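You operate a simulated robot arm through the tools that you are given. There is no shell and no other tool. Be economical: measure what you need, move in short steps, check, and stop when the job is done.

You are at the controls of a simulated robot arm. One attempt, no reset.

## Task
Park the purple plug in its holder and crank the lead in till it lies straight.
Fine: switch the socket strip off before unplugging and leave it off; turn the reel by its knob; set the hold slider to FREE for winding, back to HOLD after.

The check looks at the end state, three seconds after you hand in, the way a careful person would. Anything else that was tipped, shoved, dropped, spilled or broken makes it a failure.

## Robot
A 6-joint arm with a two-finger parallel gripper, fixed in place. Base frame: the origin is at the foot of the arm, x ahead of it, y to its left, z up; the work surface is at about z = 0. Readings come in m, degrees, newtons and seconds.
With the tool pointing down near the work surface it reaches from about 0.14 to 0.58 m from the base axis. Its first joint turns from -66.0 to 66.0 degrees. Payload 2.1 kg.
Tool frame: the origin (TCP) lies between the finger pads and is the grasp point; the fingertips stand 0.03 m ahead of it; z points along the fingers, y is the line along which they close. The gripper opens to 0.094 m. The fingers are 0.028 m wide and 0.01 m thick; the gripper's body (0.05 by 0.096 m) begins 0.055 m behind the TCP.
Orientation is that of the tool frame in the base frame, as [roll, pitch, yaw] about the fixed x, y, z axes, in that order (R = Rz(yaw) Ry(pitch) Rx(roll)). With the fingers straight down and closing along the base's y, the tool's x points along the base's -x, its y along +y and its z along -z.

## Interface
- The arm moves only by the tool drive_tool. Its argument "motion" is a list that holds one entry, the list of rows, each a list of 7 numbers: the shift along the tool's x, y, z in units of 400 mm (1.0 is 400 mm), then the turn, a rotation vector about the tool's x, y, z in units of 120 degrees (1.0 is 120 degrees), then the opening, from 0 (shut) to 1 (fully open). In form: [[[tx, ty, tz, rx, ry, rz, gripper], ...]]. A call has 1 to 12 rows; each row is the pose to reach, as a shift and turn from the pose commanded when the call began, along the tool's axes at that moment. A call with a number of a shift or a turn outside -1 to 1 is refused whole. A row lasts 0.2 s, in which the tool goes at most 0.05 m and 8.6 degrees; a call with a longer step from one row to the next is refused whole, and so is a gripper value outside its range. Where a pose cannot be reached the arm comes as near as it can. A force on the tool above 60 N (or 10 N above the force at the start of the call, whichever is more), or a blocked arm, ends the call early, and 0.2 s more pass. Each finger travels about 0.072 m/s and halts on what it meets, pressing with about 33 N; the grip force reading is that of the motor and also rises with nothing between the fingers. The clock runs only during rows and for 0.2 s after the last one: add rows that repeat a pose to give the fingers time. The reply holds the time, the measured pose of the TCP, the force on the tool along the base axes, the opening and the grip force, in the units named above and with some noise, with the torque about the TCP (base axes, N m) and any sound that the robot's microphone picked up.
- Cameras (640 x 400 px; columns grow to the right, rows downward): "scene" is fixed at [0.0377, -0.353, 0.5133]; the picture's right is [0.90, -0.44, 0.00], its down [-0.18, -0.36, -0.92] and it looks along [0.40, 0.82, -0.40] (base axes); focal length 342 px, centre (320, 200). "wrist" rides on the gripper at [0.076, 0.014, -0.102] in the tool frame; the picture's right is [-0.18, 0.98, 0.00], its down [-0.75, -0.14, -0.64] and it looks along [-0.63, -0.12, 0.77] (tool axes); focal length 243 px, centre (320, 200). There is no depth. A picture from a camera that has moved, and an enlarged one, comes with that camera's place and axes in the base frame and with its lens. The place of the scene camera against the robot may be out by one fixed shift of up to 0.018 m in any direction.
- camera(camera): a new picture of that camera. No time passes.
- enlarge(camera, box): a new picture of the part [left, top, right, bottom] of that camera's present view, enlarged. No time passes.
- job_done(): hands the job in; it is judged then, once.

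Work in short steps. Places have to be worked out from the pictures, the camera data and where the tool is seen: move nearer, look again, correct. Check each grasp and each placing, and mend what went wrong. You have 120 turns and 84 pictures in all, those below and enlarged ones among them. Open the gripper and draw the arm clear of the work before you hand the job in, unless the task says otherwise; then end with one line.

The tools are called after "Emit:" as name(argument=value, ...) on one line, values as JSON. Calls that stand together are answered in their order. drive_tool: Moves the arm, as the interface text tells. Its arguments: {"type":"object","properties":{"motion":{"type":"array"}},"required":["motion"]} The other tools are called the same way: camera (camera) takes a picture; enlarge (camera, box) takes an enlarged picture of a part of a camera's view; job_done () hands the job in.

At the start:

```text
t: 0.0
position: [0.3148, 0.1575, 0.3566]
tcp_rot: [-180.0, 0.1, -180.0]
contact_force: [0.4, 0.5, 0.5]
ft_torque: [-0.01, 0.0, -0.01]
gripper_width: 0.0939
grip_force: 0.1
```

scene: 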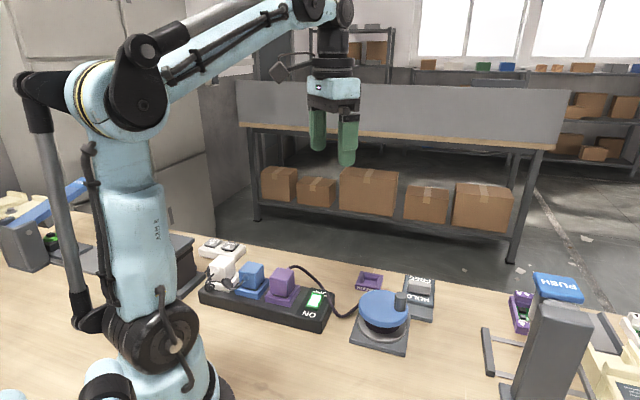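
wrist: 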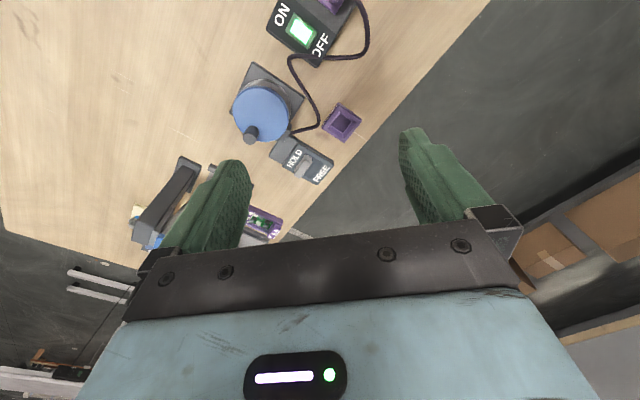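

I start by enlarging the work region in the scene view and the wrist view for detail.

Emit:
enlarge(camera="scene", box=[190, 220, 450, 370])

Emit:
enlarge(camera="wrist", box=[200, 0, 400, 200])

Emit:
enlarge(camera="scene", box=[460, 250, 640, 400])

```text
2.46 times, centred on (320, 295) of scene
camera zoom: at [0.0377, -0.353, 0.5133], right [0.9, -0.44, 0.0], down [-0.18, -0.36, -0.92], along [0.4, 0.82, -0.4], focal length 841 px, centre (320, -34)
```

zoom: 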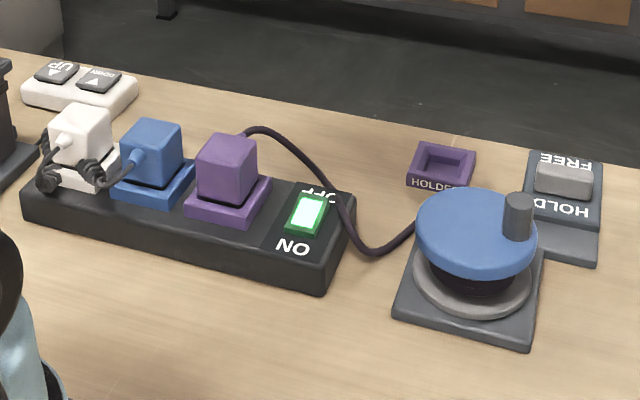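

```text
2.00 times, centred on (300, 100) of wrist
camera zoom: at [0.2403, 0.1695, 0.4589], right [0.18, 0.98, 0.0], down [0.75, -0.14, 0.64], along [0.63, -0.12, -0.77], focal length 485 px, centre (360, 400)
```

zoom: 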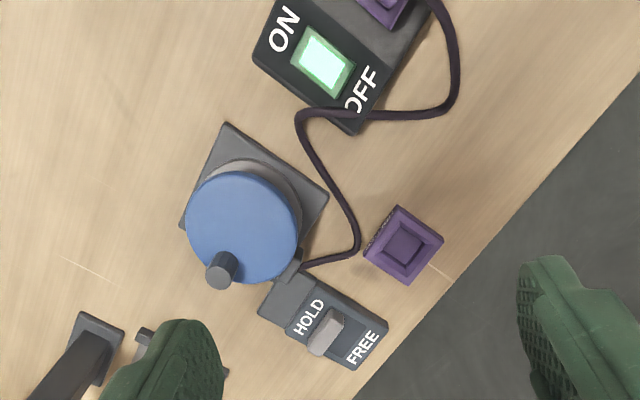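

```text
2.67 times, centred on (550, 325) of scene
camera zoom: at [0.0377, -0.353, 0.5133], right [0.9, -0.44, 0.0], down [-0.18, -0.36, -0.92], along [0.4, 0.82, -0.4], focal length 911 px, centre (-293, -133)
```

zoom: 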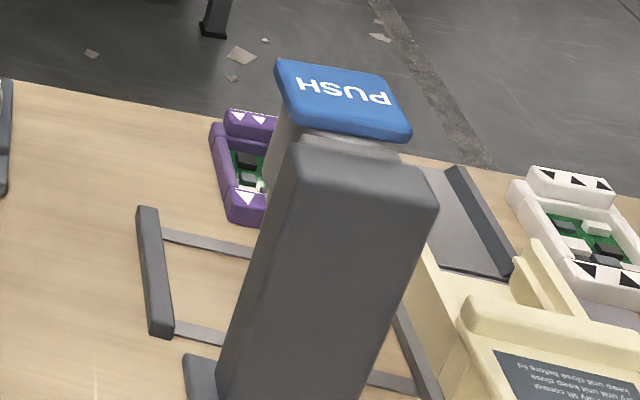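

Rough places: switch (0.27, 0.14), plug (0.22, 0.18), reel (0.37, 0.05), holder (0.43, 0.18), slider (0.49, 0.09). I pull back to look straight at the strip with the wrist camera.

Emit:
drive_tool(motion=[[[0.1, 0, 0, 0, 0, 0, 1], [0.2, 0, 0, 0, 0, 0, 1], [0.3, 0, 0, 0, 0, 0, 0.6], [0.35, 0, 0, 0, 0, 0, 0.3], [0.35, 0, 0, 0, 0, 0, 0], [0.35, 0, 0, 0, 0, 0, 0]]])

Emit:
camera(camera="wrist")

```text
t: 1.4
position: [0.1744, 0.1551, 0.356]
tcp_rot: [-180.0, 0.0, -180.0]
contact_force: [-0.3, 0.3, 0.2]
ft_torque: [-0.03, 0.01, 0.0]
gripper_width: 0.0
grip_force: 32.8
```

```text
78 pictures are left
camera wrist: at [0.0996, 0.1685, 0.4572], right [0.18, 0.98, 0.0], down [0.75, -0.14, 0.64], along [0.63, -0.12, -0.77], focal length 243 px, centre (320, 200)
```

wrist: 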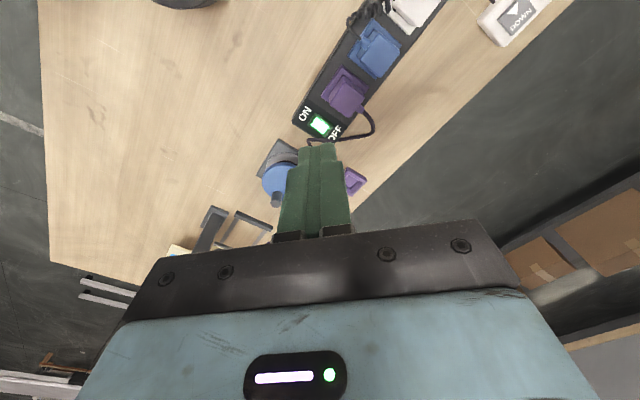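

Emit:
enlarge(camera="wrist", box=[250, 0, 450, 160])

```text
2.50 times, centred on (350, 80) of wrist
camera zoom: at [0.0996, 0.1685, 0.4572], right [0.18, 0.98, 0.0], down [0.75, -0.14, 0.64], along [0.63, -0.12, -0.77], focal length 606 px, centre (245, 500)
```

zoom: 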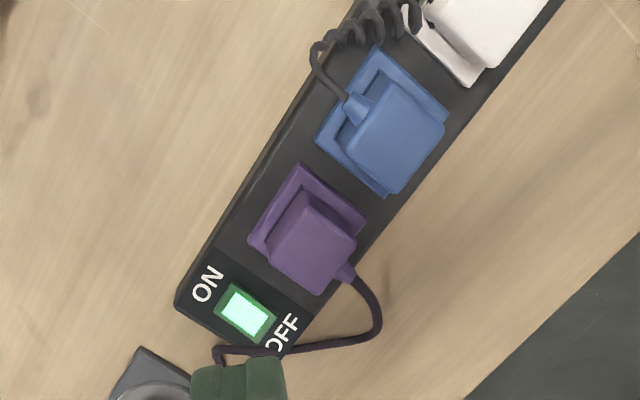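

Switch at about (0.269, 0.136), strip axis about 136°, plug at (0.223, 0.186). I bring the closed fingers above the OFF side of the rocker, turned 46° to align with the strip.

Emit:
drive_tool(motion=[[[-0.037, -0.003, 0.05, 0, 0, -0.055, 0], [-0.075, -0.006, 0.1, 0, 0, -0.11, 0], [-0.112, -0.009, 0.16, 0, 0, -0.165, 0], [-0.15, -0.012, 0.22, 0, 0, -0.22, 0], [-0.187, -0.015, 0.28, 0, 0, -0.275, 0], [-0.225, -0.018, 0.34, 0, 0, -0.33, 0], [-0.2615, -0.02, 0.39, 0, 0, -0.383, 0], [-0.2615, -0.02, 0.39, 0, 0, -0.383, 0]]])

Emit:
camera(camera="wrist")

Emit:
enlarge(camera="scene", box=[190, 200, 450, 370])

```text
t: 3.2
position: [0.2793, 0.1467, 0.2009]
tcp_rot: [-179.9, 0.0, -133.8]
contact_force: [-0.2, -0.5, -0.7]
ft_torque: [0.02, -0.02, -0.01]
gripper_width: 0.0
grip_force: 33.2
```

```text
76 pictures are left
camera wrist: at [0.2171, 0.1013, 0.3015], right [-0.58, 0.81, 0.0], down [0.62, 0.44, 0.64], along [0.52, 0.37, -0.77], focal length 243 px, centre (320, 200)
```

wrist: 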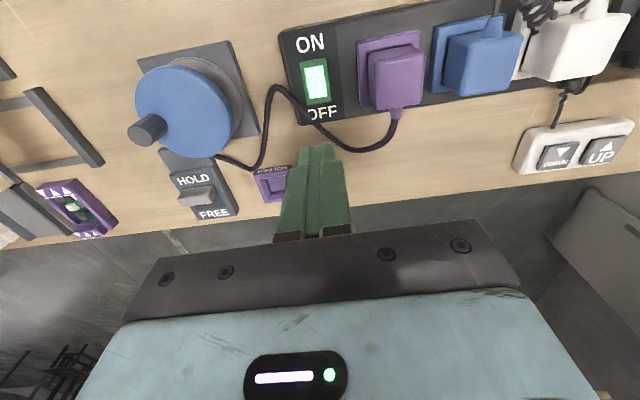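

```text
2.35 times, centred on (320, 285) of scene
camera zoom: at [0.0377, -0.353, 0.5133], right [0.9, -0.44, 0.0], down [-0.18, -0.36, -0.92], along [0.4, 0.82, -0.4], focal length 804 px, centre (320, 0)
```

zoom: 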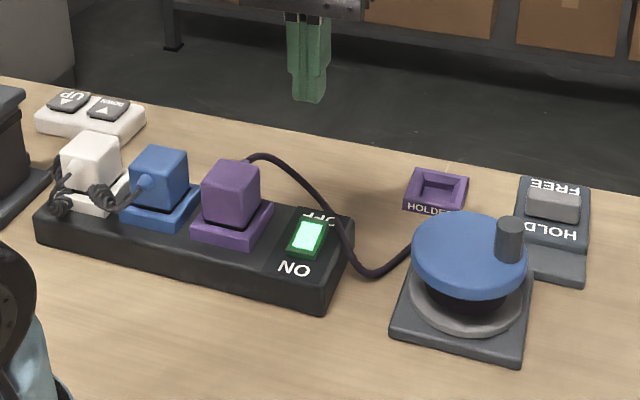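

The OFF end of the rocker is at about (0.285, 0.149). I lower to just above it.

Emit:
drive_tool(motion=[[[-0.01, -0.003, 0.08, 0, 0, 0, 0], [-0.01, -0.003, 0.16, 0, 0, 0, 0], [-0.01, -0.003, 0.23, 0, 0, 0, 0], [-0.01, -0.003, 0.28, 0, 0, 0, 0], [-0.01, -0.003, 0.28, 0, 0, 0, 0]]])

Emit:
enlarge(camera="wrist", box=[220, 40, 460, 240])

Emit:
enlarge(camera="scene", box=[250, 230, 410, 330])

```text
t: 4.4
position: [0.2839, 0.1506, 0.0886]
tcp_rot: [-180.0, -0.1, -134.0]
contact_force: [0.3, 0.9, -0.4]
ft_torque: [-0.04, -0.02, -0.01]
gripper_width: 0.0002
grip_force: 32.9
```

```text
2.00 times, centred on (340, 140) of wrist
camera zoom: at [0.2221, 0.1045, 0.1904], right [-0.58, 0.82, 0.0], down [0.63, 0.44, 0.64], along [0.52, 0.37, -0.77], focal length 485 px, centre (280, 320)
```

zoom: 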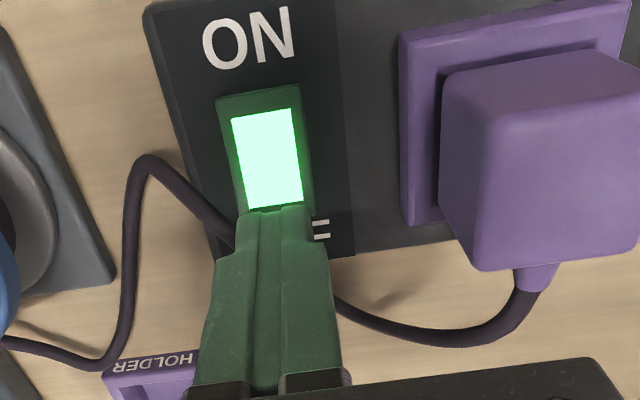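

```text
4.00 times, centred on (330, 280) of scene
camera zoom: at [0.0376, -0.353, 0.5133], right [0.9, -0.44, 0.0], down [-0.18, -0.36, -0.92], along [0.4, 0.82, -0.4], focal length 1366 px, centre (280, -120)
```

zoom: 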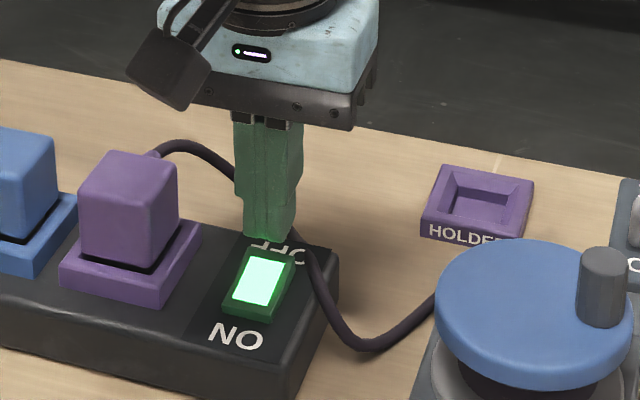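

The tip is over the rocker's OFF half. I press down gently in small steps.

Emit:
drive_tool(motion=[[[0, 0, 0.02, 0, 0, 0, 0], [0, 0, 0.03, 0, 0, 0, 0], [0, 0, 0.04, 0, 0, 0, 0], [0, 0, 0.045, 0, 0, 0, 0], [0, 0, 0.05, 0, 0, 0, 0], [0, 0, 0.055, 0, 0, 0, 0]]])

Emit:
enlarge(camera="wrist", box=[220, 40, 460, 240])

```text
t: 5.5
position: [0.285, 0.1524, 0.0729]
tcp_rot: [179.8, -0.3, -134.2]
contact_force: [-0.9, 0.0, 14.8]
ft_torque: [-0.15, 0.17, 0.01]
gripper_width: 0.0
grip_force: 32.9
heard: click
stopped in row 5: the force on the tool passed its limit at 75 N (the readings are from after the stop); the commanded pose is now the measured one
```

```text
2.00 times, centred on (340, 140) of wrist
camera zoom: at [0.2221, 0.1055, 0.175], right [-0.58, 0.82, 0.0], down [0.63, 0.44, 0.64], along [0.52, 0.37, -0.77], focal length 485 px, centre (280, 320)
```

zoom: 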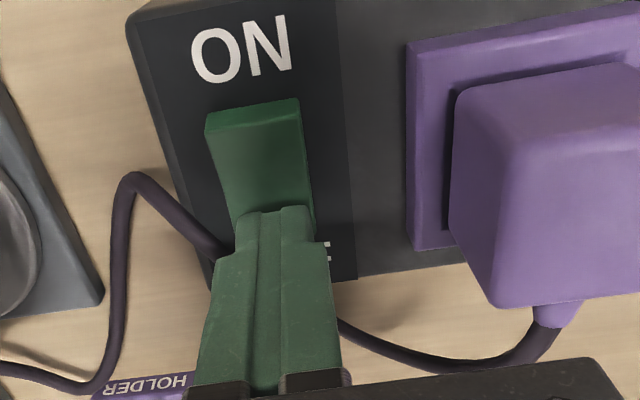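

Click heard and the light is off. I rise and move over the plug with the gripper part-open.

Emit:
drive_tool(motion=[[[0, 0, -0.1, 0, 0, 0, 0], [0, 0, -0.2, 0, 0, 0, 0], [0.02, 0.08, -0.27, 0, 0, 0, 0.3], [0.045, 0.17, -0.27, 0, 0, 0, 0.65], [0.045, 0.17, -0.27, 0, 0, 0, 0.65], [0.045, 0.17, -0.27, 0, 0, 0, 0.65]]])

Emit:
camera(camera="wrist")

Emit:
enlarge(camera="scene", box=[190, 200, 450, 370])

```text
t: 6.8
position: [0.2216, 0.1861, 0.1786]
tcp_rot: [179.9, 0.0, -134.1]
contact_force: [-0.1, 0.4, 0.7]
ft_torque: [0.01, 0.0, 0.01]
gripper_width: 0.0608
grip_force: 0.1
```

```text
71 pictures are left
camera wrist: at [0.1601, 0.1395, 0.2801], right [-0.58, 0.82, 0.0], down [0.63, 0.44, 0.64], along [0.52, 0.37, -0.77], focal length 243 px, centre (320, 200)
```

wrist: 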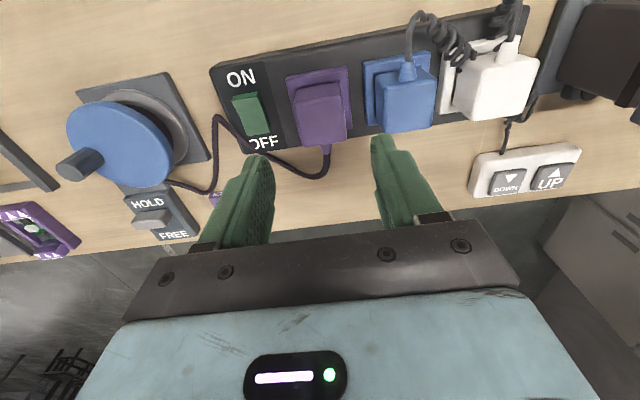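

```text
2.35 times, centred on (320, 285) of scene
camera zoom: at [0.0377, -0.353, 0.5133], right [0.9, -0.44, 0.0], down [-0.18, -0.36, -0.92], along [0.4, 0.82, -0.4], focal length 804 px, centre (320, 0)
```

zoom: 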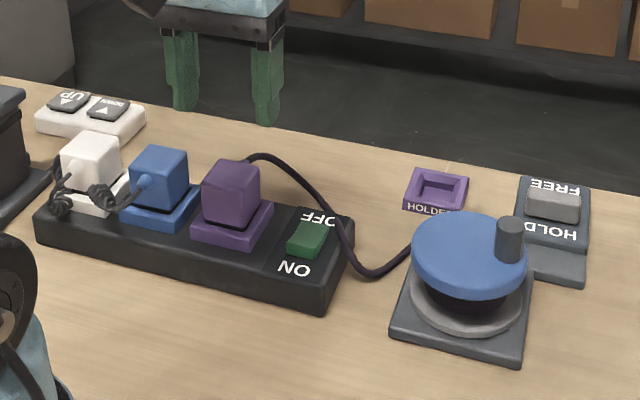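

Emit:
enlarge(camera="wrist", box=[220, 40, 460, 190])

```text
2.67 times, centred on (340, 115) of wrist
camera zoom: at [0.1601, 0.1395, 0.2801], right [-0.58, 0.82, 0.0], down [0.63, 0.44, 0.64], along [0.52, 0.37, -0.77], focal length 647 px, centre (267, 427)
```

zoom: 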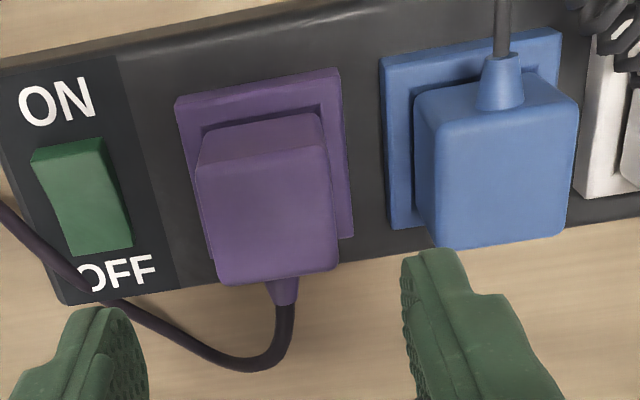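

Plug centre measured (0.222, 0.1855), top about 0.085, nearly under the TCP; turned about 3° less than the tool. I descend to TCP z 0.084 straddling it.

Emit:
drive_tool(motion=[[[0, 0, 0.08, 0, 0, 0.026, 0.65], [0, 0, 0.16, 0, 0, 0.026, 0.65], [0, 0, 0.2, 0, 0, 0.026, 0.65], [0, 0, 0.237, 0, 0, 0.026, 0.65], [0, 0, 0.237, 0, 0, 0.026, 0.65]]])

Emit:
camera(camera="wrist")

Emit:
enlarge(camera="scene", box=[210, 220, 370, 330])

```text
t: 8.1
position: [0.2215, 0.1849, 0.0858]
tcp_rot: [179.9, -0.1, -137.1]
contact_force: [-0.5, -0.7, 0.1]
ft_torque: [0.0, -0.04, -0.01]
gripper_width: 0.0611
grip_force: 0.0
```

```text
68 pictures are left
camera wrist: at [0.1575, 0.1427, 0.1872], right [-0.53, 0.85, 0.0], down [0.65, 0.41, 0.64], along [0.54, 0.34, -0.77], focal length 243 px, centre (320, 200)
```

wrist: 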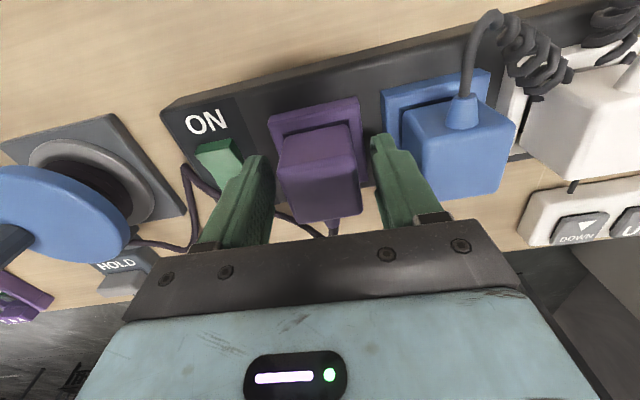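

```text
3.64 times, centred on (290, 275) of scene
camera zoom: at [0.0376, -0.353, 0.5133], right [0.9, -0.44, 0.0], down [-0.18, -0.36, -0.92], along [0.4, 0.82, -0.4], focal length 1242 px, centre (429, -73)
```

zoom: 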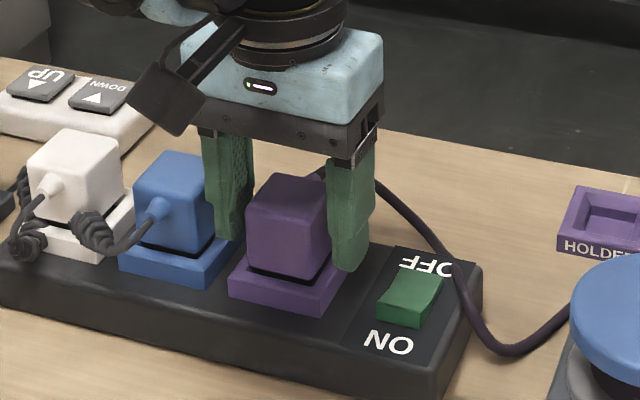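

Fingers straddle the plug with clearance both sides; I close.

Emit:
drive_tool(motion=[[[0, 0, 0, 0, 0, 0, 0.4], [0, 0, 0, 0, 0, 0, 0.2], [0, 0, 0, 0, 0, 0, 0.2], [0, 0, 0, 0, 0, 0, 0.2]]])

Emit:
enlarge(camera="wrist", box=[200, 60, 460, 240])

```text
t: 9.1
position: [0.2204, 0.1857, 0.0857]
tcp_rot: [179.8, -0.1, -137.2]
contact_force: [-1.3, 1.8, 0.4]
ft_torque: [0.08, 0.09, 0.01]
gripper_width: 0.0434
grip_force: 32.9
```

```text
2.22 times, centred on (330, 150) of wrist
camera zoom: at [0.1575, 0.1427, 0.1874], right [-0.53, 0.85, 0.0], down [0.65, 0.41, 0.64], along [0.54, 0.34, -0.77], focal length 539 px, centre (298, 311)
```

zoom: 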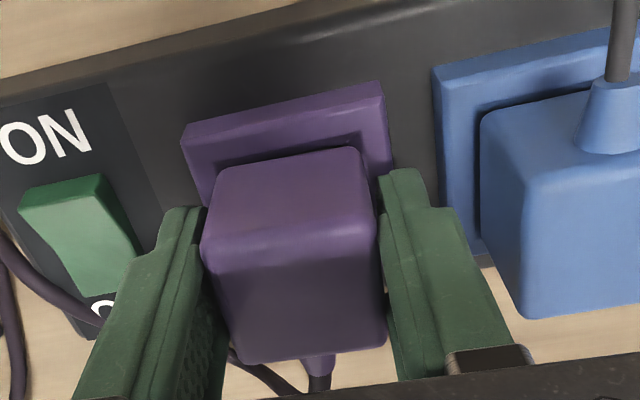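

Gripped at 43 mm. I pull straight up slowly.

Emit:
drive_tool(motion=[[[0, 0, -0.01, 0, 0, 0, 0.2], [0, 0, -0.02, 0, 0, 0, 0.2], [0, 0, -0.04, 0, 0, 0, 0.2], [0, 0, -0.07, 0, 0, 0, 0.2], [0, 0, -0.12, 0, 0, 0, 0.2], [0, 0, -0.18, 0, 0, 0, 0.2]]])

Emit:
camera(camera="scene")

Emit:
camera(camera="wrist")

```text
t: 10.4
position: [0.2243, 0.187, 0.1581]
tcp_rot: [180.0, 0.0, -137.2]
contact_force: [-0.1, -0.5, -1.1]
ft_torque: [0.01, 0.0, -0.01]
gripper_width: 0.0393
grip_force: 33.0
```

```text
65 pictures are left
```

scene: 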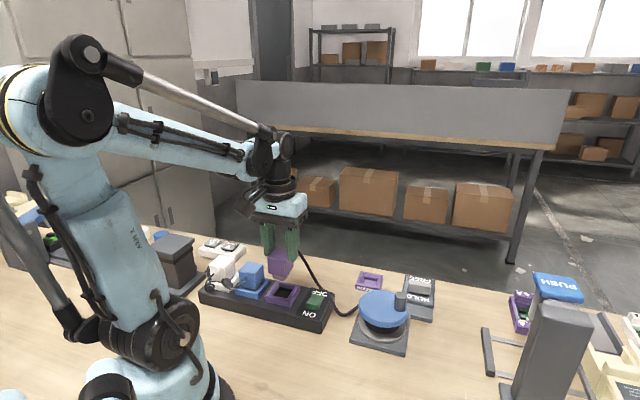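

```text
64 pictures are left
camera wrist: at [0.1589, 0.1442, 0.2598], right [-0.53, 0.85, 0.0], down [0.65, 0.41, 0.64], along [0.54, 0.34, -0.77], focal length 243 px, centre (320, 200)
```

wrist: 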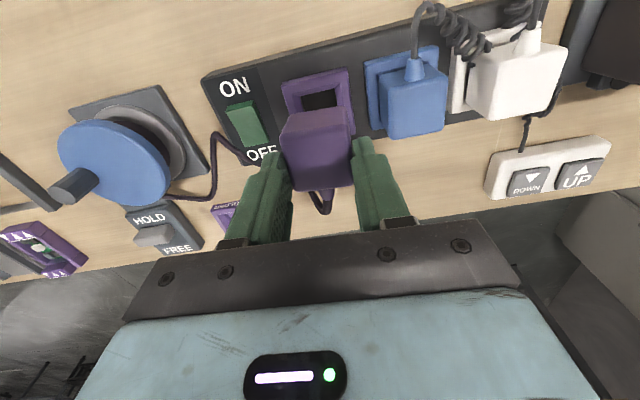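

Plug is out. I check the plug in the grip and the holder in detail.

Emit:
enlarge(camera="scene", box=[340, 255, 450, 325])

Emit:
enlarge(camera="scene", box=[230, 190, 350, 320])

```text
5.71 times, centred on (395, 290) of scene
camera zoom: at [0.0377, -0.353, 0.5133], right [0.9, -0.44, 0.0], down [-0.18, -0.36, -0.92], along [0.4, 0.82, -0.4], focal length 1952 px, centre (-109, -314)
```

zoom: 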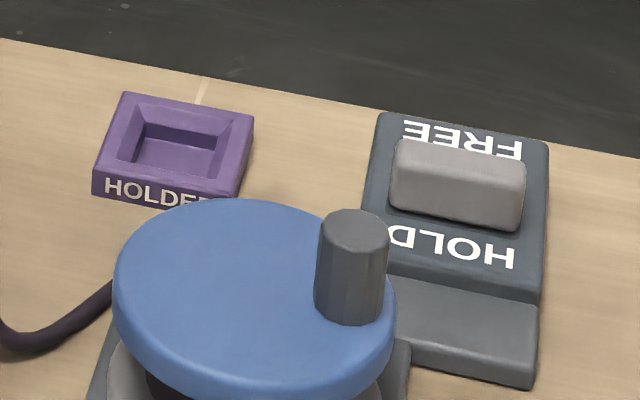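

```text
3.08 times, centred on (290, 255) of scene
camera zoom: at [0.0377, -0.353, 0.5133], right [0.9, -0.44, 0.0], down [-0.18, -0.36, -0.92], along [0.4, 0.82, -0.4], focal length 1051 px, centre (412, 31)
```

zoom: 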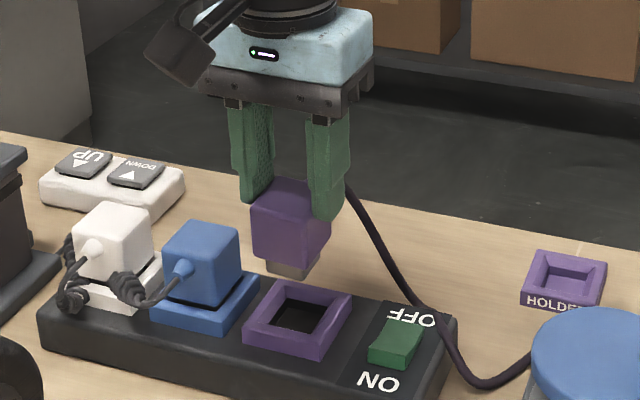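

Plug body with a tapered prong, chamfered square holder at about (0.4235, 0.1755), yaw about 43°. I carry the plug above the holder, turning it 90° so its lead exit faces the reel side.

Emit:
drive_tool(motion=[[[-0.01, -0.01, -0.05, 0, 0, 0.04, 0.2], [-0.04, -0.04, -0.1, 0, 0, 0.1, 0.2], [-0.08, -0.08, -0.1, 0, 0, 0.17, 0.2], [-0.12, -0.12, -0.1, 0, 0, 0.24, 0.2], [-0.16, -0.16, -0.1, 0, 0, 0.31, 0.2], [-0.2, -0.2, -0.1, 0, 0, 0.38, 0.2], [-0.24, -0.24, -0.1, 0, 0, 0.45, 0.2], [-0.28, -0.28, -0.1, 0, 0, 0.52, 0.2], [-0.31, -0.31, -0.1, 0, 0, 0.59, 0.2], [-0.33, -0.34, -0.1, 0, 0, 0.66, 0.2], [-0.346, -0.359, -0.1, 0, 0, 0.73, 0.2], [-0.346, -0.359, -0.1, 0, 0, 0.75, 0.2]]])

Emit:
camera(camera="wrist")

Emit:
enlarge(camera="scene", box=[190, 170, 470, 370])

```text
t: 13.1
position: [0.4218, 0.1752, 0.1974]
tcp_rot: [-179.9, -0.1, 132.6]
contact_force: [0.3, 0.2, -0.7]
ft_torque: [0.03, -0.02, 0.02]
gripper_width: 0.0391
grip_force: 33.0
```

```text
61 pictures are left
camera wrist: at [0.3826, 0.2391, 0.2992], right [0.85, 0.53, 0.0], down [0.41, -0.65, 0.64], along [0.34, -0.54, -0.77], focal length 243 px, centre (320, 200)
```

wrist: 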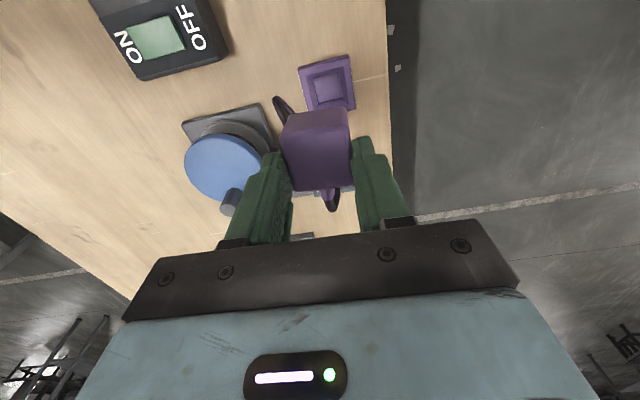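

```text
2.00 times, centred on (330, 270) of scene
camera zoom: at [0.0377, -0.353, 0.5133], right [0.9, -0.44, 0.0], down [-0.18, -0.36, -0.92], along [0.4, 0.82, -0.4], focal length 683 px, centre (300, 60)
```

zoom: 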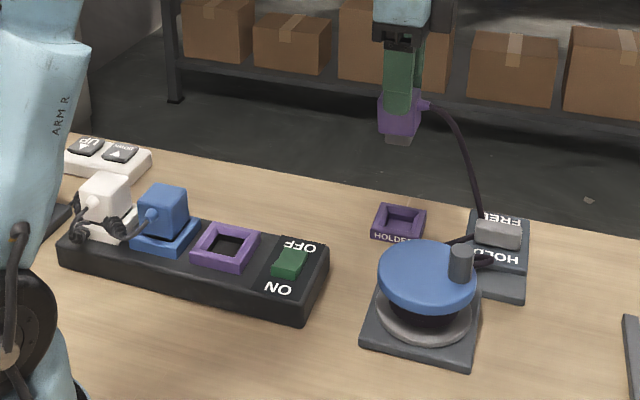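

Emit:
enlarge(camera="wrist", box=[230, 40, 400, 160])

Emit:
enlarge(camera="scene", box=[330, 190, 470, 320])

```text
3.33 times, centred on (315, 100) of wrist
camera zoom: at [0.3826, 0.2391, 0.2992], right [0.85, 0.53, 0.0], down [0.41, -0.65, 0.64], along [0.34, -0.54, -0.77], focal length 809 px, centre (337, 533)
```

zoom: 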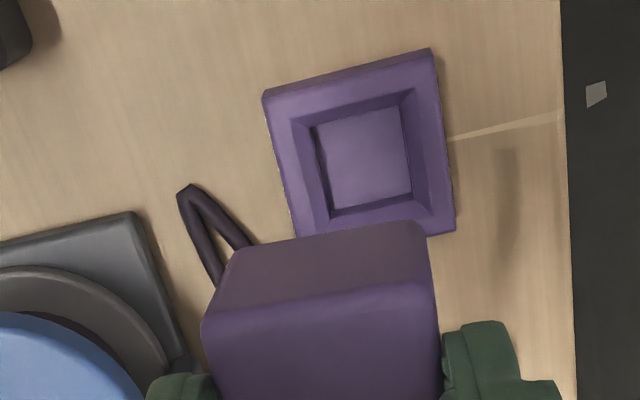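

```text
3.08 times, centred on (400, 255) of scene
camera zoom: at [0.0377, -0.353, 0.5133], right [0.9, -0.44, 0.0], down [-0.18, -0.36, -0.92], along [0.4, 0.82, -0.4], focal length 1051 px, centre (74, 31)
```

zoom: 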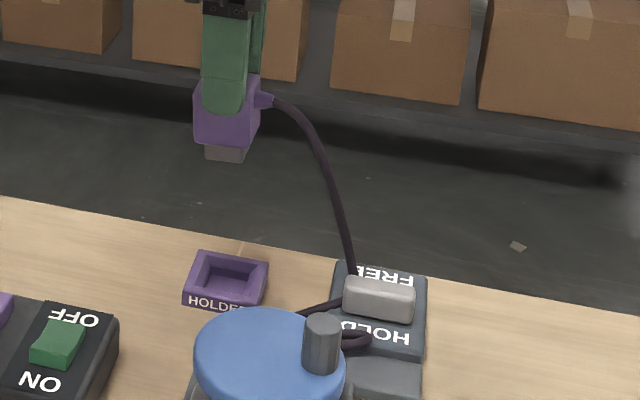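

The lead has draped over the slider box; that invites snagging. I turn the plug another 90° so the lead exits toward the strip/reel side instead.

Emit:
drive_tool(motion=[[[0, 0, 0, 0, 0, 0.07, 0.2], [0, 0, 0, 0, 0, 0.14, 0.2], [0, 0, 0, 0, 0, 0.21, 0.2], [0, 0, 0, 0, 0, 0.28, 0.2], [0, 0, 0, 0, 0, 0.35, 0.2], [0, 0, 0, 0, 0, 0.42, 0.2], [0, 0, 0, 0, 0, 0.49, 0.2], [0, 0, 0, 0, 0, 0.56, 0.2], [0, 0, 0, 0, 0, 0.63, 0.2], [0, 0, 0, 0, 0, 0.7, 0.2], [0, 0, 0, 0, 0, 0.75, 0.2], [0, 0, 0, 0, 0, 0.75, 0.2]]])

Emit:
camera(camera="wrist")

Emit:
enlarge(camera="scene", box=[270, 170, 470, 320])

```text
t: 15.7
position: [0.4218, 0.1755, 0.1979]
tcp_rot: [-180.0, 0.1, 42.7]
contact_force: [-0.7, -0.1, -1.1]
ft_torque: [0.01, 0.02, 0.0]
gripper_width: 0.0389
grip_force: 33.0
```

```text
57 pictures are left
camera wrist: at [0.4892, 0.2147, 0.2991], right [0.53, -0.85, 0.0], down [-0.65, -0.41, 0.64], along [-0.55, -0.34, -0.77], focal length 243 px, centre (320, 200)
```

wrist: 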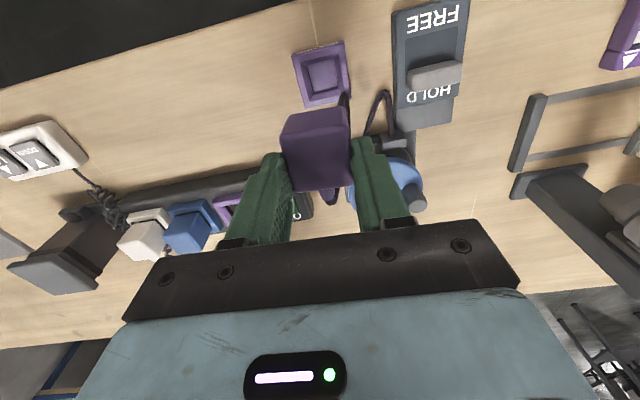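

```text
2.67 times, centred on (370, 245) of scene
camera zoom: at [0.0377, -0.353, 0.5133], right [0.9, -0.44, 0.0], down [-0.18, -0.36, -0.92], along [0.4, 0.82, -0.4], focal length 911 px, centre (187, 80)
```

zoom: 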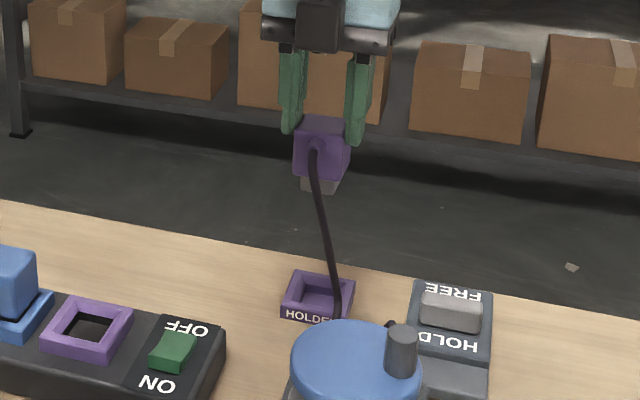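

Emit:
enlarge(camera="wrist", box=[260, 0, 480, 150])

```text
2.67 times, centred on (370, 75) of wrist
camera zoom: at [0.4892, 0.2147, 0.2991], right [0.53, -0.85, 0.0], down [-0.65, -0.41, 0.64], along [-0.55, -0.34, -0.77], focal length 647 px, centre (187, 533)
```

zoom: 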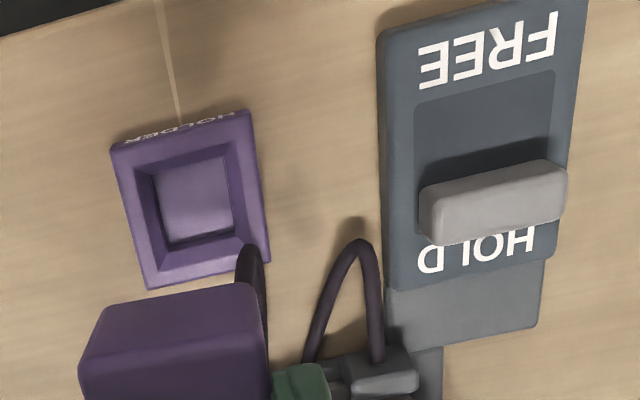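

The slider's knob sits at the HOLD end. Combining the three views, the holder is at about (0.4305, 0.175). I lower the plug over it to z ≈ 0.095 and look again.

Emit:
drive_tool(motion=[[[0.005, 0.005, 0.07, 0, 0, 0, 0.2], [0.01, 0.01, 0.14, 0, 0, 0, 0.2], [0.015, 0.016, 0.21, 0, 0, 0, 0.2], [0.015, 0.016, 0.2575, 0, 0, 0, 0.2], [0.015, 0.016, 0.2575, 0, 0, 0, 0.2]]])

Emit:
enlarge(camera="wrist", box=[220, 50, 440, 200])

Emit:
enlarge(camera="scene", box=[310, 220, 450, 320])

```text
t: 16.9
position: [0.4314, 0.1737, 0.095]
tcp_rot: [-179.9, 0.2, 42.8]
contact_force: [0.4, 0.0, -0.7]
ft_torque: [-0.01, 0.01, -0.02]
gripper_width: 0.0391
grip_force: 33.2
```

```text
2.67 times, centred on (330, 125) of wrist
camera zoom: at [0.4984, 0.2138, 0.1963], right [0.53, -0.85, 0.0], down [-0.65, -0.41, 0.64], along [-0.55, -0.34, -0.77], focal length 647 px, centre (293, 400)
```

zoom: 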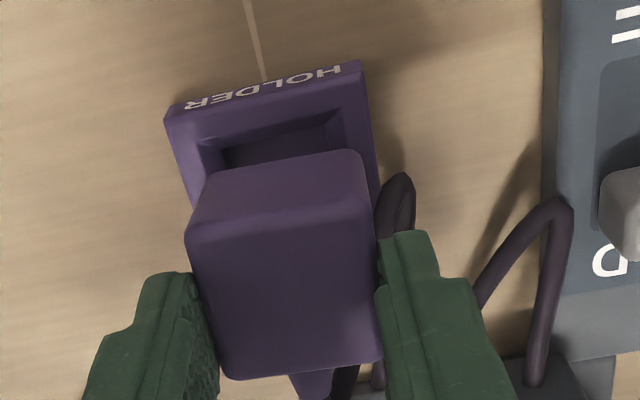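

```text
4.00 times, centred on (380, 270) of scene
camera zoom: at [0.0377, -0.353, 0.5133], right [0.9, -0.44, 0.0], down [-0.18, -0.36, -0.92], along [0.4, 0.82, -0.4], focal length 1366 px, centre (80, -80)
```

zoom: 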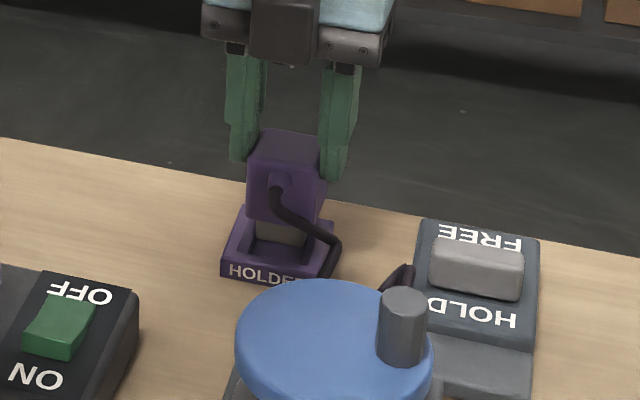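

The prong hovers over the recess, slightly toward the near side. I shift ~3 mm away and lower gradually.

Emit:
drive_tool(motion=[[[0.008, -0.003, 0, 0, 0, 0, 0.2], [0.008, -0.003, 0.02, 0, 0, 0, 0.2], [0.008, -0.003, 0.04, 0, 0, 0, 0.2], [0.008, -0.003, 0.05, 0, 0, 0, 0.2], [0.008, -0.003, 0.05, 0, 0, 0, 0.2]]])

Emit:
enlarge(camera="scene", box=[310, 220, 450, 320])

Emit:
enlarge(camera="wrist", box=[220, 50, 440, 200])

```text
t: 18.1
position: [0.4328, 0.1763, 0.073]
tcp_rot: [180.0, 0.1, 42.7]
contact_force: [-1.7, -1.8, 23.3]
ft_torque: [0.09, -0.1, 0.02]
gripper_width: 0.0393
grip_force: 32.8
```

```text
4.00 times, centred on (380, 270) of scene
camera zoom: at [0.0375, -0.3531, 0.5133], right [0.9, -0.44, 0.0], down [-0.18, -0.36, -0.92], along [0.4, 0.82, -0.4], focal length 1366 px, centre (80, -80)
```

zoom: 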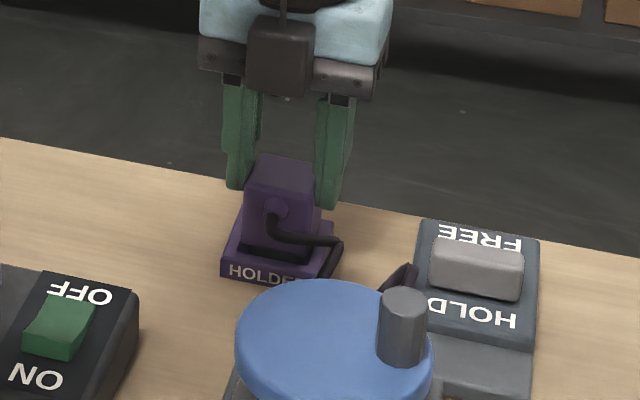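

```text
2.67 times, centred on (330, 125) of wrist
camera zoom: at [0.4989, 0.2166, 0.1759], right [0.53, -0.85, 0.0], down [-0.65, -0.41, 0.64], along [-0.54, -0.34, -0.77], focal length 647 px, centre (293, 400)
```

zoom: 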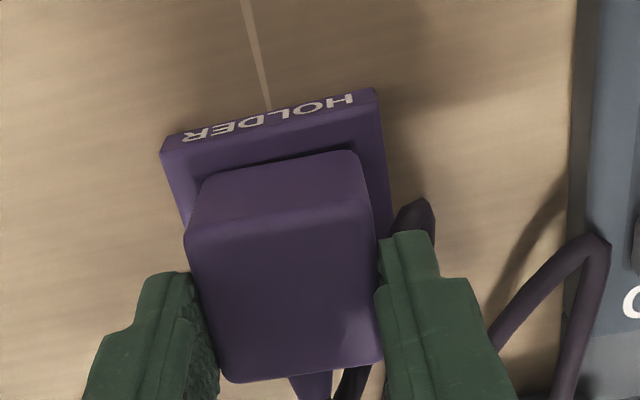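

Contact at 23 N; the plug looks centred. I press slightly further to see whether it is seated or goes deeper.

Emit:
drive_tool(motion=[[[0, 0, 0.005, 0, 0, 0, 0.2], [0, 0, 0.01, 0, 0, 0, 0.2], [0, 0, 0.015, 0, 0, 0, 0.2]]])

Emit:
enlarge(camera="scene", box=[350, 245, 410, 300])

```text
t: 18.9
position: [0.4317, 0.1778, 0.0689]
tcp_rot: [180.0, 0.0, 42.8]
contact_force: [-0.3, -2.2, 24.0]
ft_torque: [0.01, -0.16, 0.02]
gripper_width: 0.0391
grip_force: 32.9
```

```text
7.27 times, centred on (380, 272) of scene
camera zoom: at [0.0375, -0.3531, 0.5133], right [0.9, -0.44, 0.0], down [-0.18, -0.36, -0.92], along [0.4, 0.82, -0.4], focal length 2484 px, centre (-116, -327)
```

zoom: 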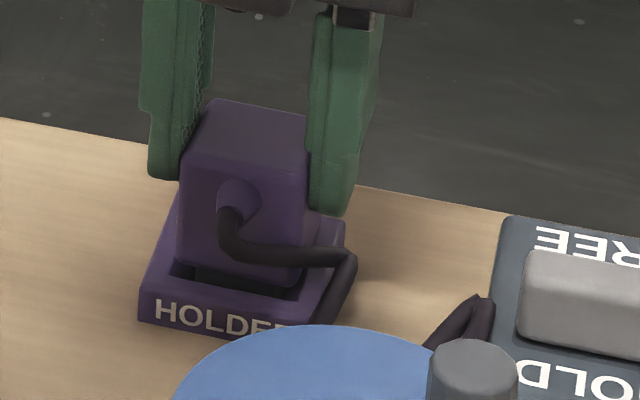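

It moved down 4 mm at constant force, so it is still sliding in. I continue.

Emit:
drive_tool(motion=[[[0, 0, 0.005, 0, 0, 0, 0.2], [0, 0, 0.01, 0, 0, 0, 0.2], [0, 0, 0.015, 0, 0, 0, 0.2], [0, 0, 0.02, 0, 0, 0, 0.2], [0, 0, 0.02, 0, 0, 0, 0.2]]])

Emit:
enlarge(camera="scene", box=[350, 245, 410, 300])

Emit:
enlarge(camera="wrist", box=[220, 50, 440, 200])

```text
t: 20.1
position: [0.4331, 0.1764, 0.0601]
tcp_rot: [180.0, 0.1, 42.9]
contact_force: [-3.3, -3.2, 33.5]
ft_torque: [0.04, -0.11, 0.04]
gripper_width: 0.039
grip_force: 33.0
```

```text
7.27 times, centred on (380, 272) of scene
camera zoom: at [0.0375, -0.3531, 0.5133], right [0.9, -0.44, 0.0], down [-0.18, -0.36, -0.92], along [0.4, 0.82, -0.4], focal length 2484 px, centre (-116, -327)
```

zoom: 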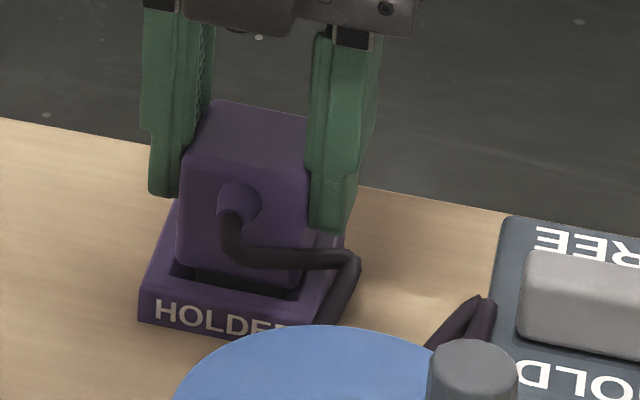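

```text
2.67 times, centred on (330, 125) of wrist
camera zoom: at [0.4993, 0.2168, 0.1628], right [0.53, -0.85, 0.0], down [-0.65, -0.41, 0.64], along [-0.54, -0.34, -0.77], focal length 647 px, centre (293, 400)
```

zoom: 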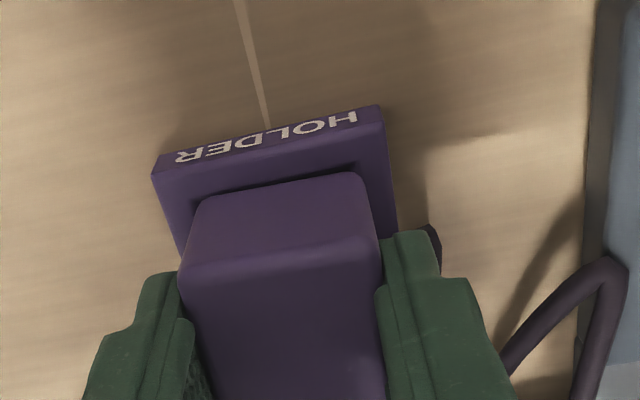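

Fingers slid over the plug while it stayed put, so it is seated. I release and rise to inspect.

Emit:
drive_tool(motion=[[[0, 0, -0.01, 0, 0, 0, 0.4], [0, 0, -0.01, 0, 0, 0, 0.6], [0, 0, -0.01, 0, 0, 0, 0.65], [0, 0, -0.1, 0, 0, 0, 0.65], [0, 0, -0.2, 0, 0, 0, 0.65], [0, 0, -0.3, 0, 0, 0, 0.65], [0, 0, -0.3, 0, 0, 0, 0.65]]])

Emit:
enlarge(camera="scene", box=[330, 235, 450, 320])

Emit:
camera(camera="wrist")

```text
t: 21.6
position: [0.4341, 0.1778, 0.1833]
tcp_rot: [-179.9, 0.1, 42.8]
contact_force: [1.3, -0.7, -0.1]
ft_torque: [-0.02, -0.02, -0.02]
gripper_width: 0.0612
grip_force: 0.0
```

```text
4.71 times, centred on (390, 278) of scene
camera zoom: at [0.0377, -0.353, 0.5133], right [0.9, -0.44, 0.0], down [-0.18, -0.36, -0.92], along [0.4, 0.82, -0.4], focal length 1608 px, centre (-9, -165)
```

zoom: 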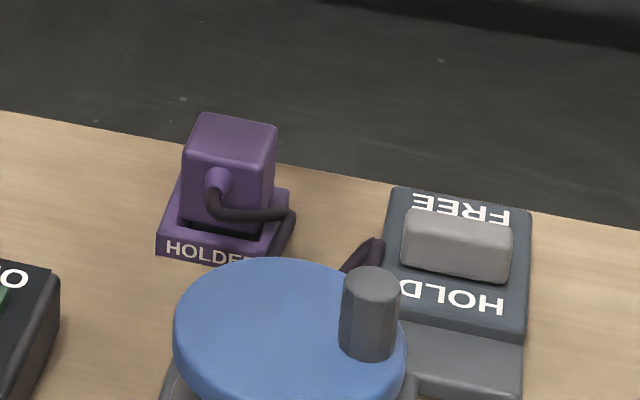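

```text
46 pictures are left
camera wrist: at [0.5008, 0.2175, 0.2842], right [0.53, -0.85, 0.0], down [-0.65, -0.41, 0.64], along [-0.54, -0.34, -0.77], focal length 243 px, centre (320, 200)
```

wrist: 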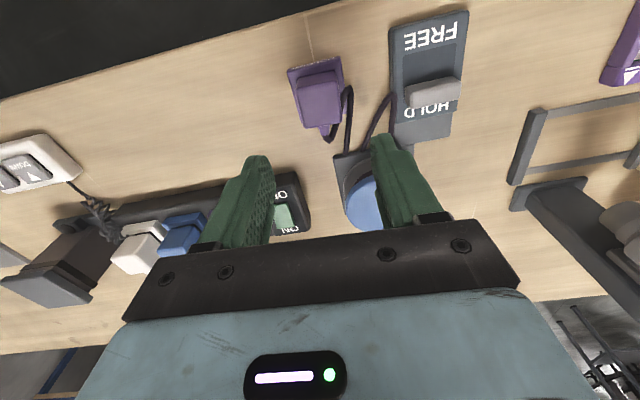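

Plug sits in its holder, upright, lead clear of the slider. Next the slider: knob at about (0.492, 0.083), travel along ~43.6°. I move above it and turn so the fingers close along the travel.

Emit:
drive_tool(motion=[[[0, 0.02, 0, 0, 0, -0.069, 0.6], [-0.01, 0.05, 0, 0, 0, -0.138, 0.5], [-0.015, 0.08, 0, 0, 0, -0.207, 0.45], [-0.02, 0.11, 0, 0, 0, -0.276, 0.45], [-0.025, 0.14, 0, 0, 0, -0.345, 0.45], [-0.03, 0.17, 0, 0, 0, -0.414, 0.45], [-0.035, 0.2, 0, 0, 0, -0.483, 0.45], [-0.04, 0.23, 0, 0, 0, -0.552, 0.45], [-0.045, 0.25, 0, 0, 0, -0.621, 0.45], [-0.05, 0.273, 0, 0, 0, -0.69, 0.45], [-0.055, 0.273, 0, 0, 0, -0.757, 0.45], [-0.055, 0.273, 0, 0, 0, -0.757, 0.45]]])

Emit:
camera(camera="wrist")

```text
t: 24.2
position: [0.4906, 0.082, 0.1799]
tcp_rot: [-179.9, -0.1, 133.8]
contact_force: [0.1, 0.0, 0.8]
ft_torque: [0.02, 0.0, 0.0]
gripper_width: 0.0421
grip_force: 0.1
```

```text
45 pictures are left
camera wrist: at [0.4493, 0.1449, 0.2818], right [0.84, 0.55, 0.0], down [0.42, -0.64, 0.64], along [0.35, -0.54, -0.77], focal length 243 px, centre (320, 200)
```

wrist: 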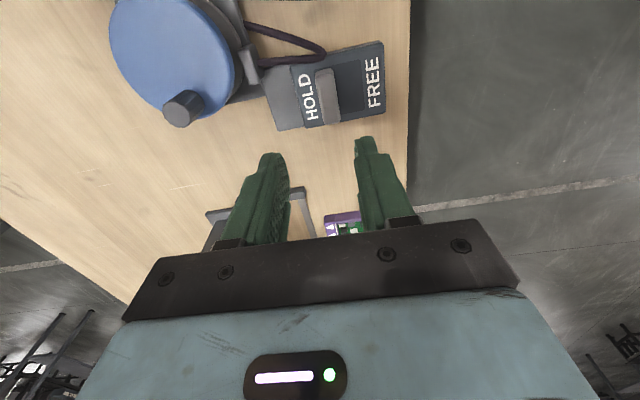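

Knob is ~6 mm further toward FREE than the TCP. I correct and lower to 0.10.

Emit:
drive_tool(motion=[[[-0.005, 0.015, 0.06, 0, 0, 0, 0.45], [-0.008, 0.015, 0.13, 0, 0, 0, 0.45], [-0.008, 0.015, 0.2, 0, 0, 0, 0.45], [-0.008, 0.015, 0.2, 0, 0, 0, 0.45]]])

Emit:
enlarge(camera="wrist", box=[200, 60, 440, 220])

Emit:
enlarge(camera="scene", box=[350, 220, 470, 320])

```text
t: 25.2
position: [0.496, 0.0822, 0.1]
tcp_rot: [-179.9, -0.1, 133.7]
contact_force: [-0.3, 0.1, 0.2]
ft_torque: [0.03, 0.0, -0.01]
gripper_width: 0.0421
grip_force: 0.0
```

```text
2.50 times, centred on (320, 140) of wrist
camera zoom: at [0.455, 0.146, 0.2026], right [0.84, 0.55, 0.0], down [0.42, -0.64, 0.64], along [0.35, -0.54, -0.77], focal length 606 px, centre (320, 350)
```

zoom: 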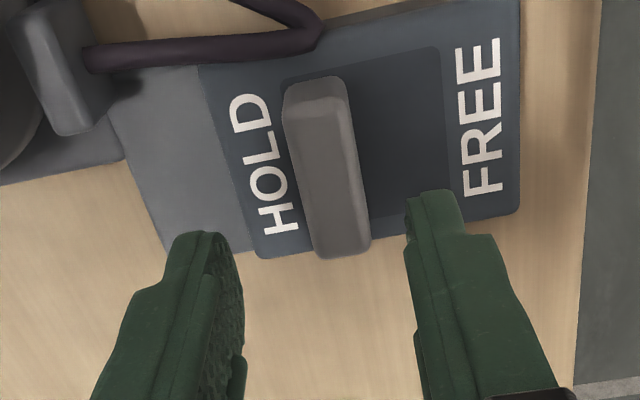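

```text
4.00 times, centred on (410, 270) of scene
camera zoom: at [0.0377, -0.353, 0.5133], right [0.9, -0.44, 0.0], down [-0.18, -0.36, -0.92], along [0.4, 0.82, -0.4], focal length 1366 px, centre (-40, -80)
```

zoom: 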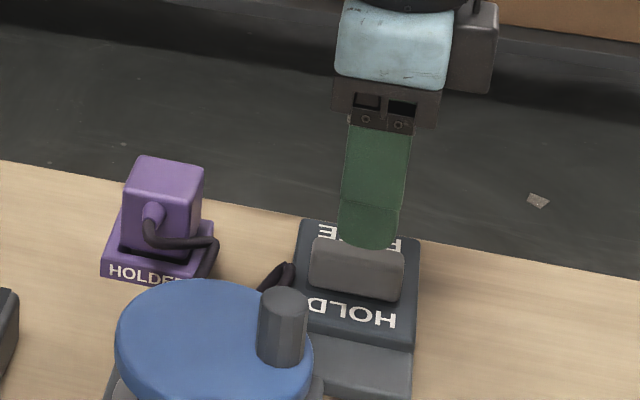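

Fingers straddle the knob; I nudge 2.5 mm toward FREE and descend to tip ≈ 0.030.

Emit:
drive_tool(motion=[[[0.003, 0.007, 0.05, 0, 0, 0, 0.45], [0.003, 0.007, 0.08, 0, 0, 0, 0.45], [0.003, 0.007, 0.1, 0, 0, 0, 0.45], [0.003, 0.007, 0.1, 0, 0, 0, 0.45]]])

Emit:
enlarge(camera="wrist", box=[200, 60, 440, 220])

Emit:
enlarge(camera="scene", box=[350, 220, 470, 320])

```text
t: 26.2
position: [0.4972, 0.0871, 0.06]
tcp_rot: [-179.9, -0.1, 133.7]
contact_force: [0.5, 0.3, -0.2]
ft_torque: [0.0, -0.01, 0.01]
gripper_width: 0.0424
grip_force: 0.1
```

```text
2.50 times, centred on (320, 140) of wrist
camera zoom: at [0.4559, 0.1506, 0.162], right [0.84, 0.55, 0.0], down [0.42, -0.64, 0.64], along [0.35, -0.54, -0.77], focal length 606 px, centre (320, 350)
```

zoom: 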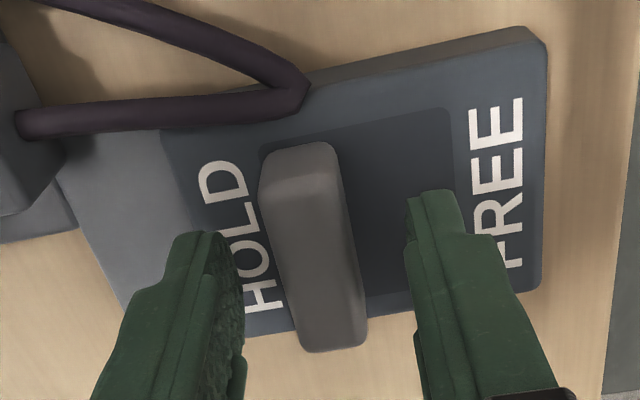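

```text
4.00 times, centred on (410, 270) of scene
camera zoom: at [0.0377, -0.353, 0.5133], right [0.9, -0.44, 0.0], down [-0.18, -0.36, -0.92], along [0.4, 0.82, -0.4], focal length 1366 px, centre (-40, -80)
```

zoom: 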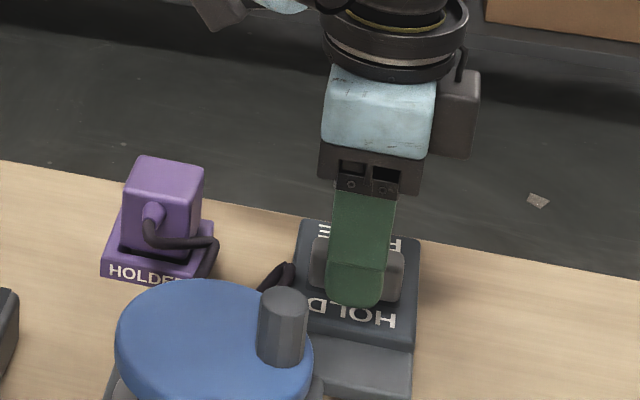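

Good straddle. I close on the knob, then slide it 28 mm toward FREE.

Emit:
drive_tool(motion=[[[0, 0, 0, 0, 0, 0, 0.2], [0, 0, 0, 0, 0, 0, 0.05], [0, 0, 0, 0, 0, 0, 0.05], [0, 0.02, 0, 0, 0, 0, 0.05], [0, 0.04, 0, 0, 0, 0, 0.05], [0, 0.055, 0, 0, 0, 0, 0.05], [0, 0.07, 0, 0, 0, 0, 0.05], [0, 0.07, 0, 0, 0, 0, 0.05]]])

Emit:
enlarge(camera="wrist", box=[200, 60, 440, 220])

```text
t: 28.1
position: [0.5157, 0.1048, 0.0588]
tcp_rot: [-179.3, -0.2, 133.6]
contact_force: [-34.5, -11.1, -8.2]
ft_torque: [-0.63, -0.51, 1.19]
gripper_width: 0.0179
grip_force: 45.0
```

```text
2.50 times, centred on (320, 140) of wrist
camera zoom: at [0.4755, 0.1692, 0.1623], right [0.84, 0.54, -0.01], down [0.43, -0.64, 0.64], along [0.34, -0.54, -0.77], focal length 606 px, centre (320, 350)
```

zoom: 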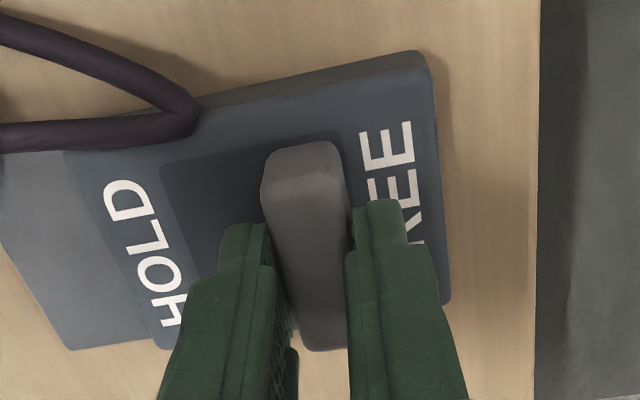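

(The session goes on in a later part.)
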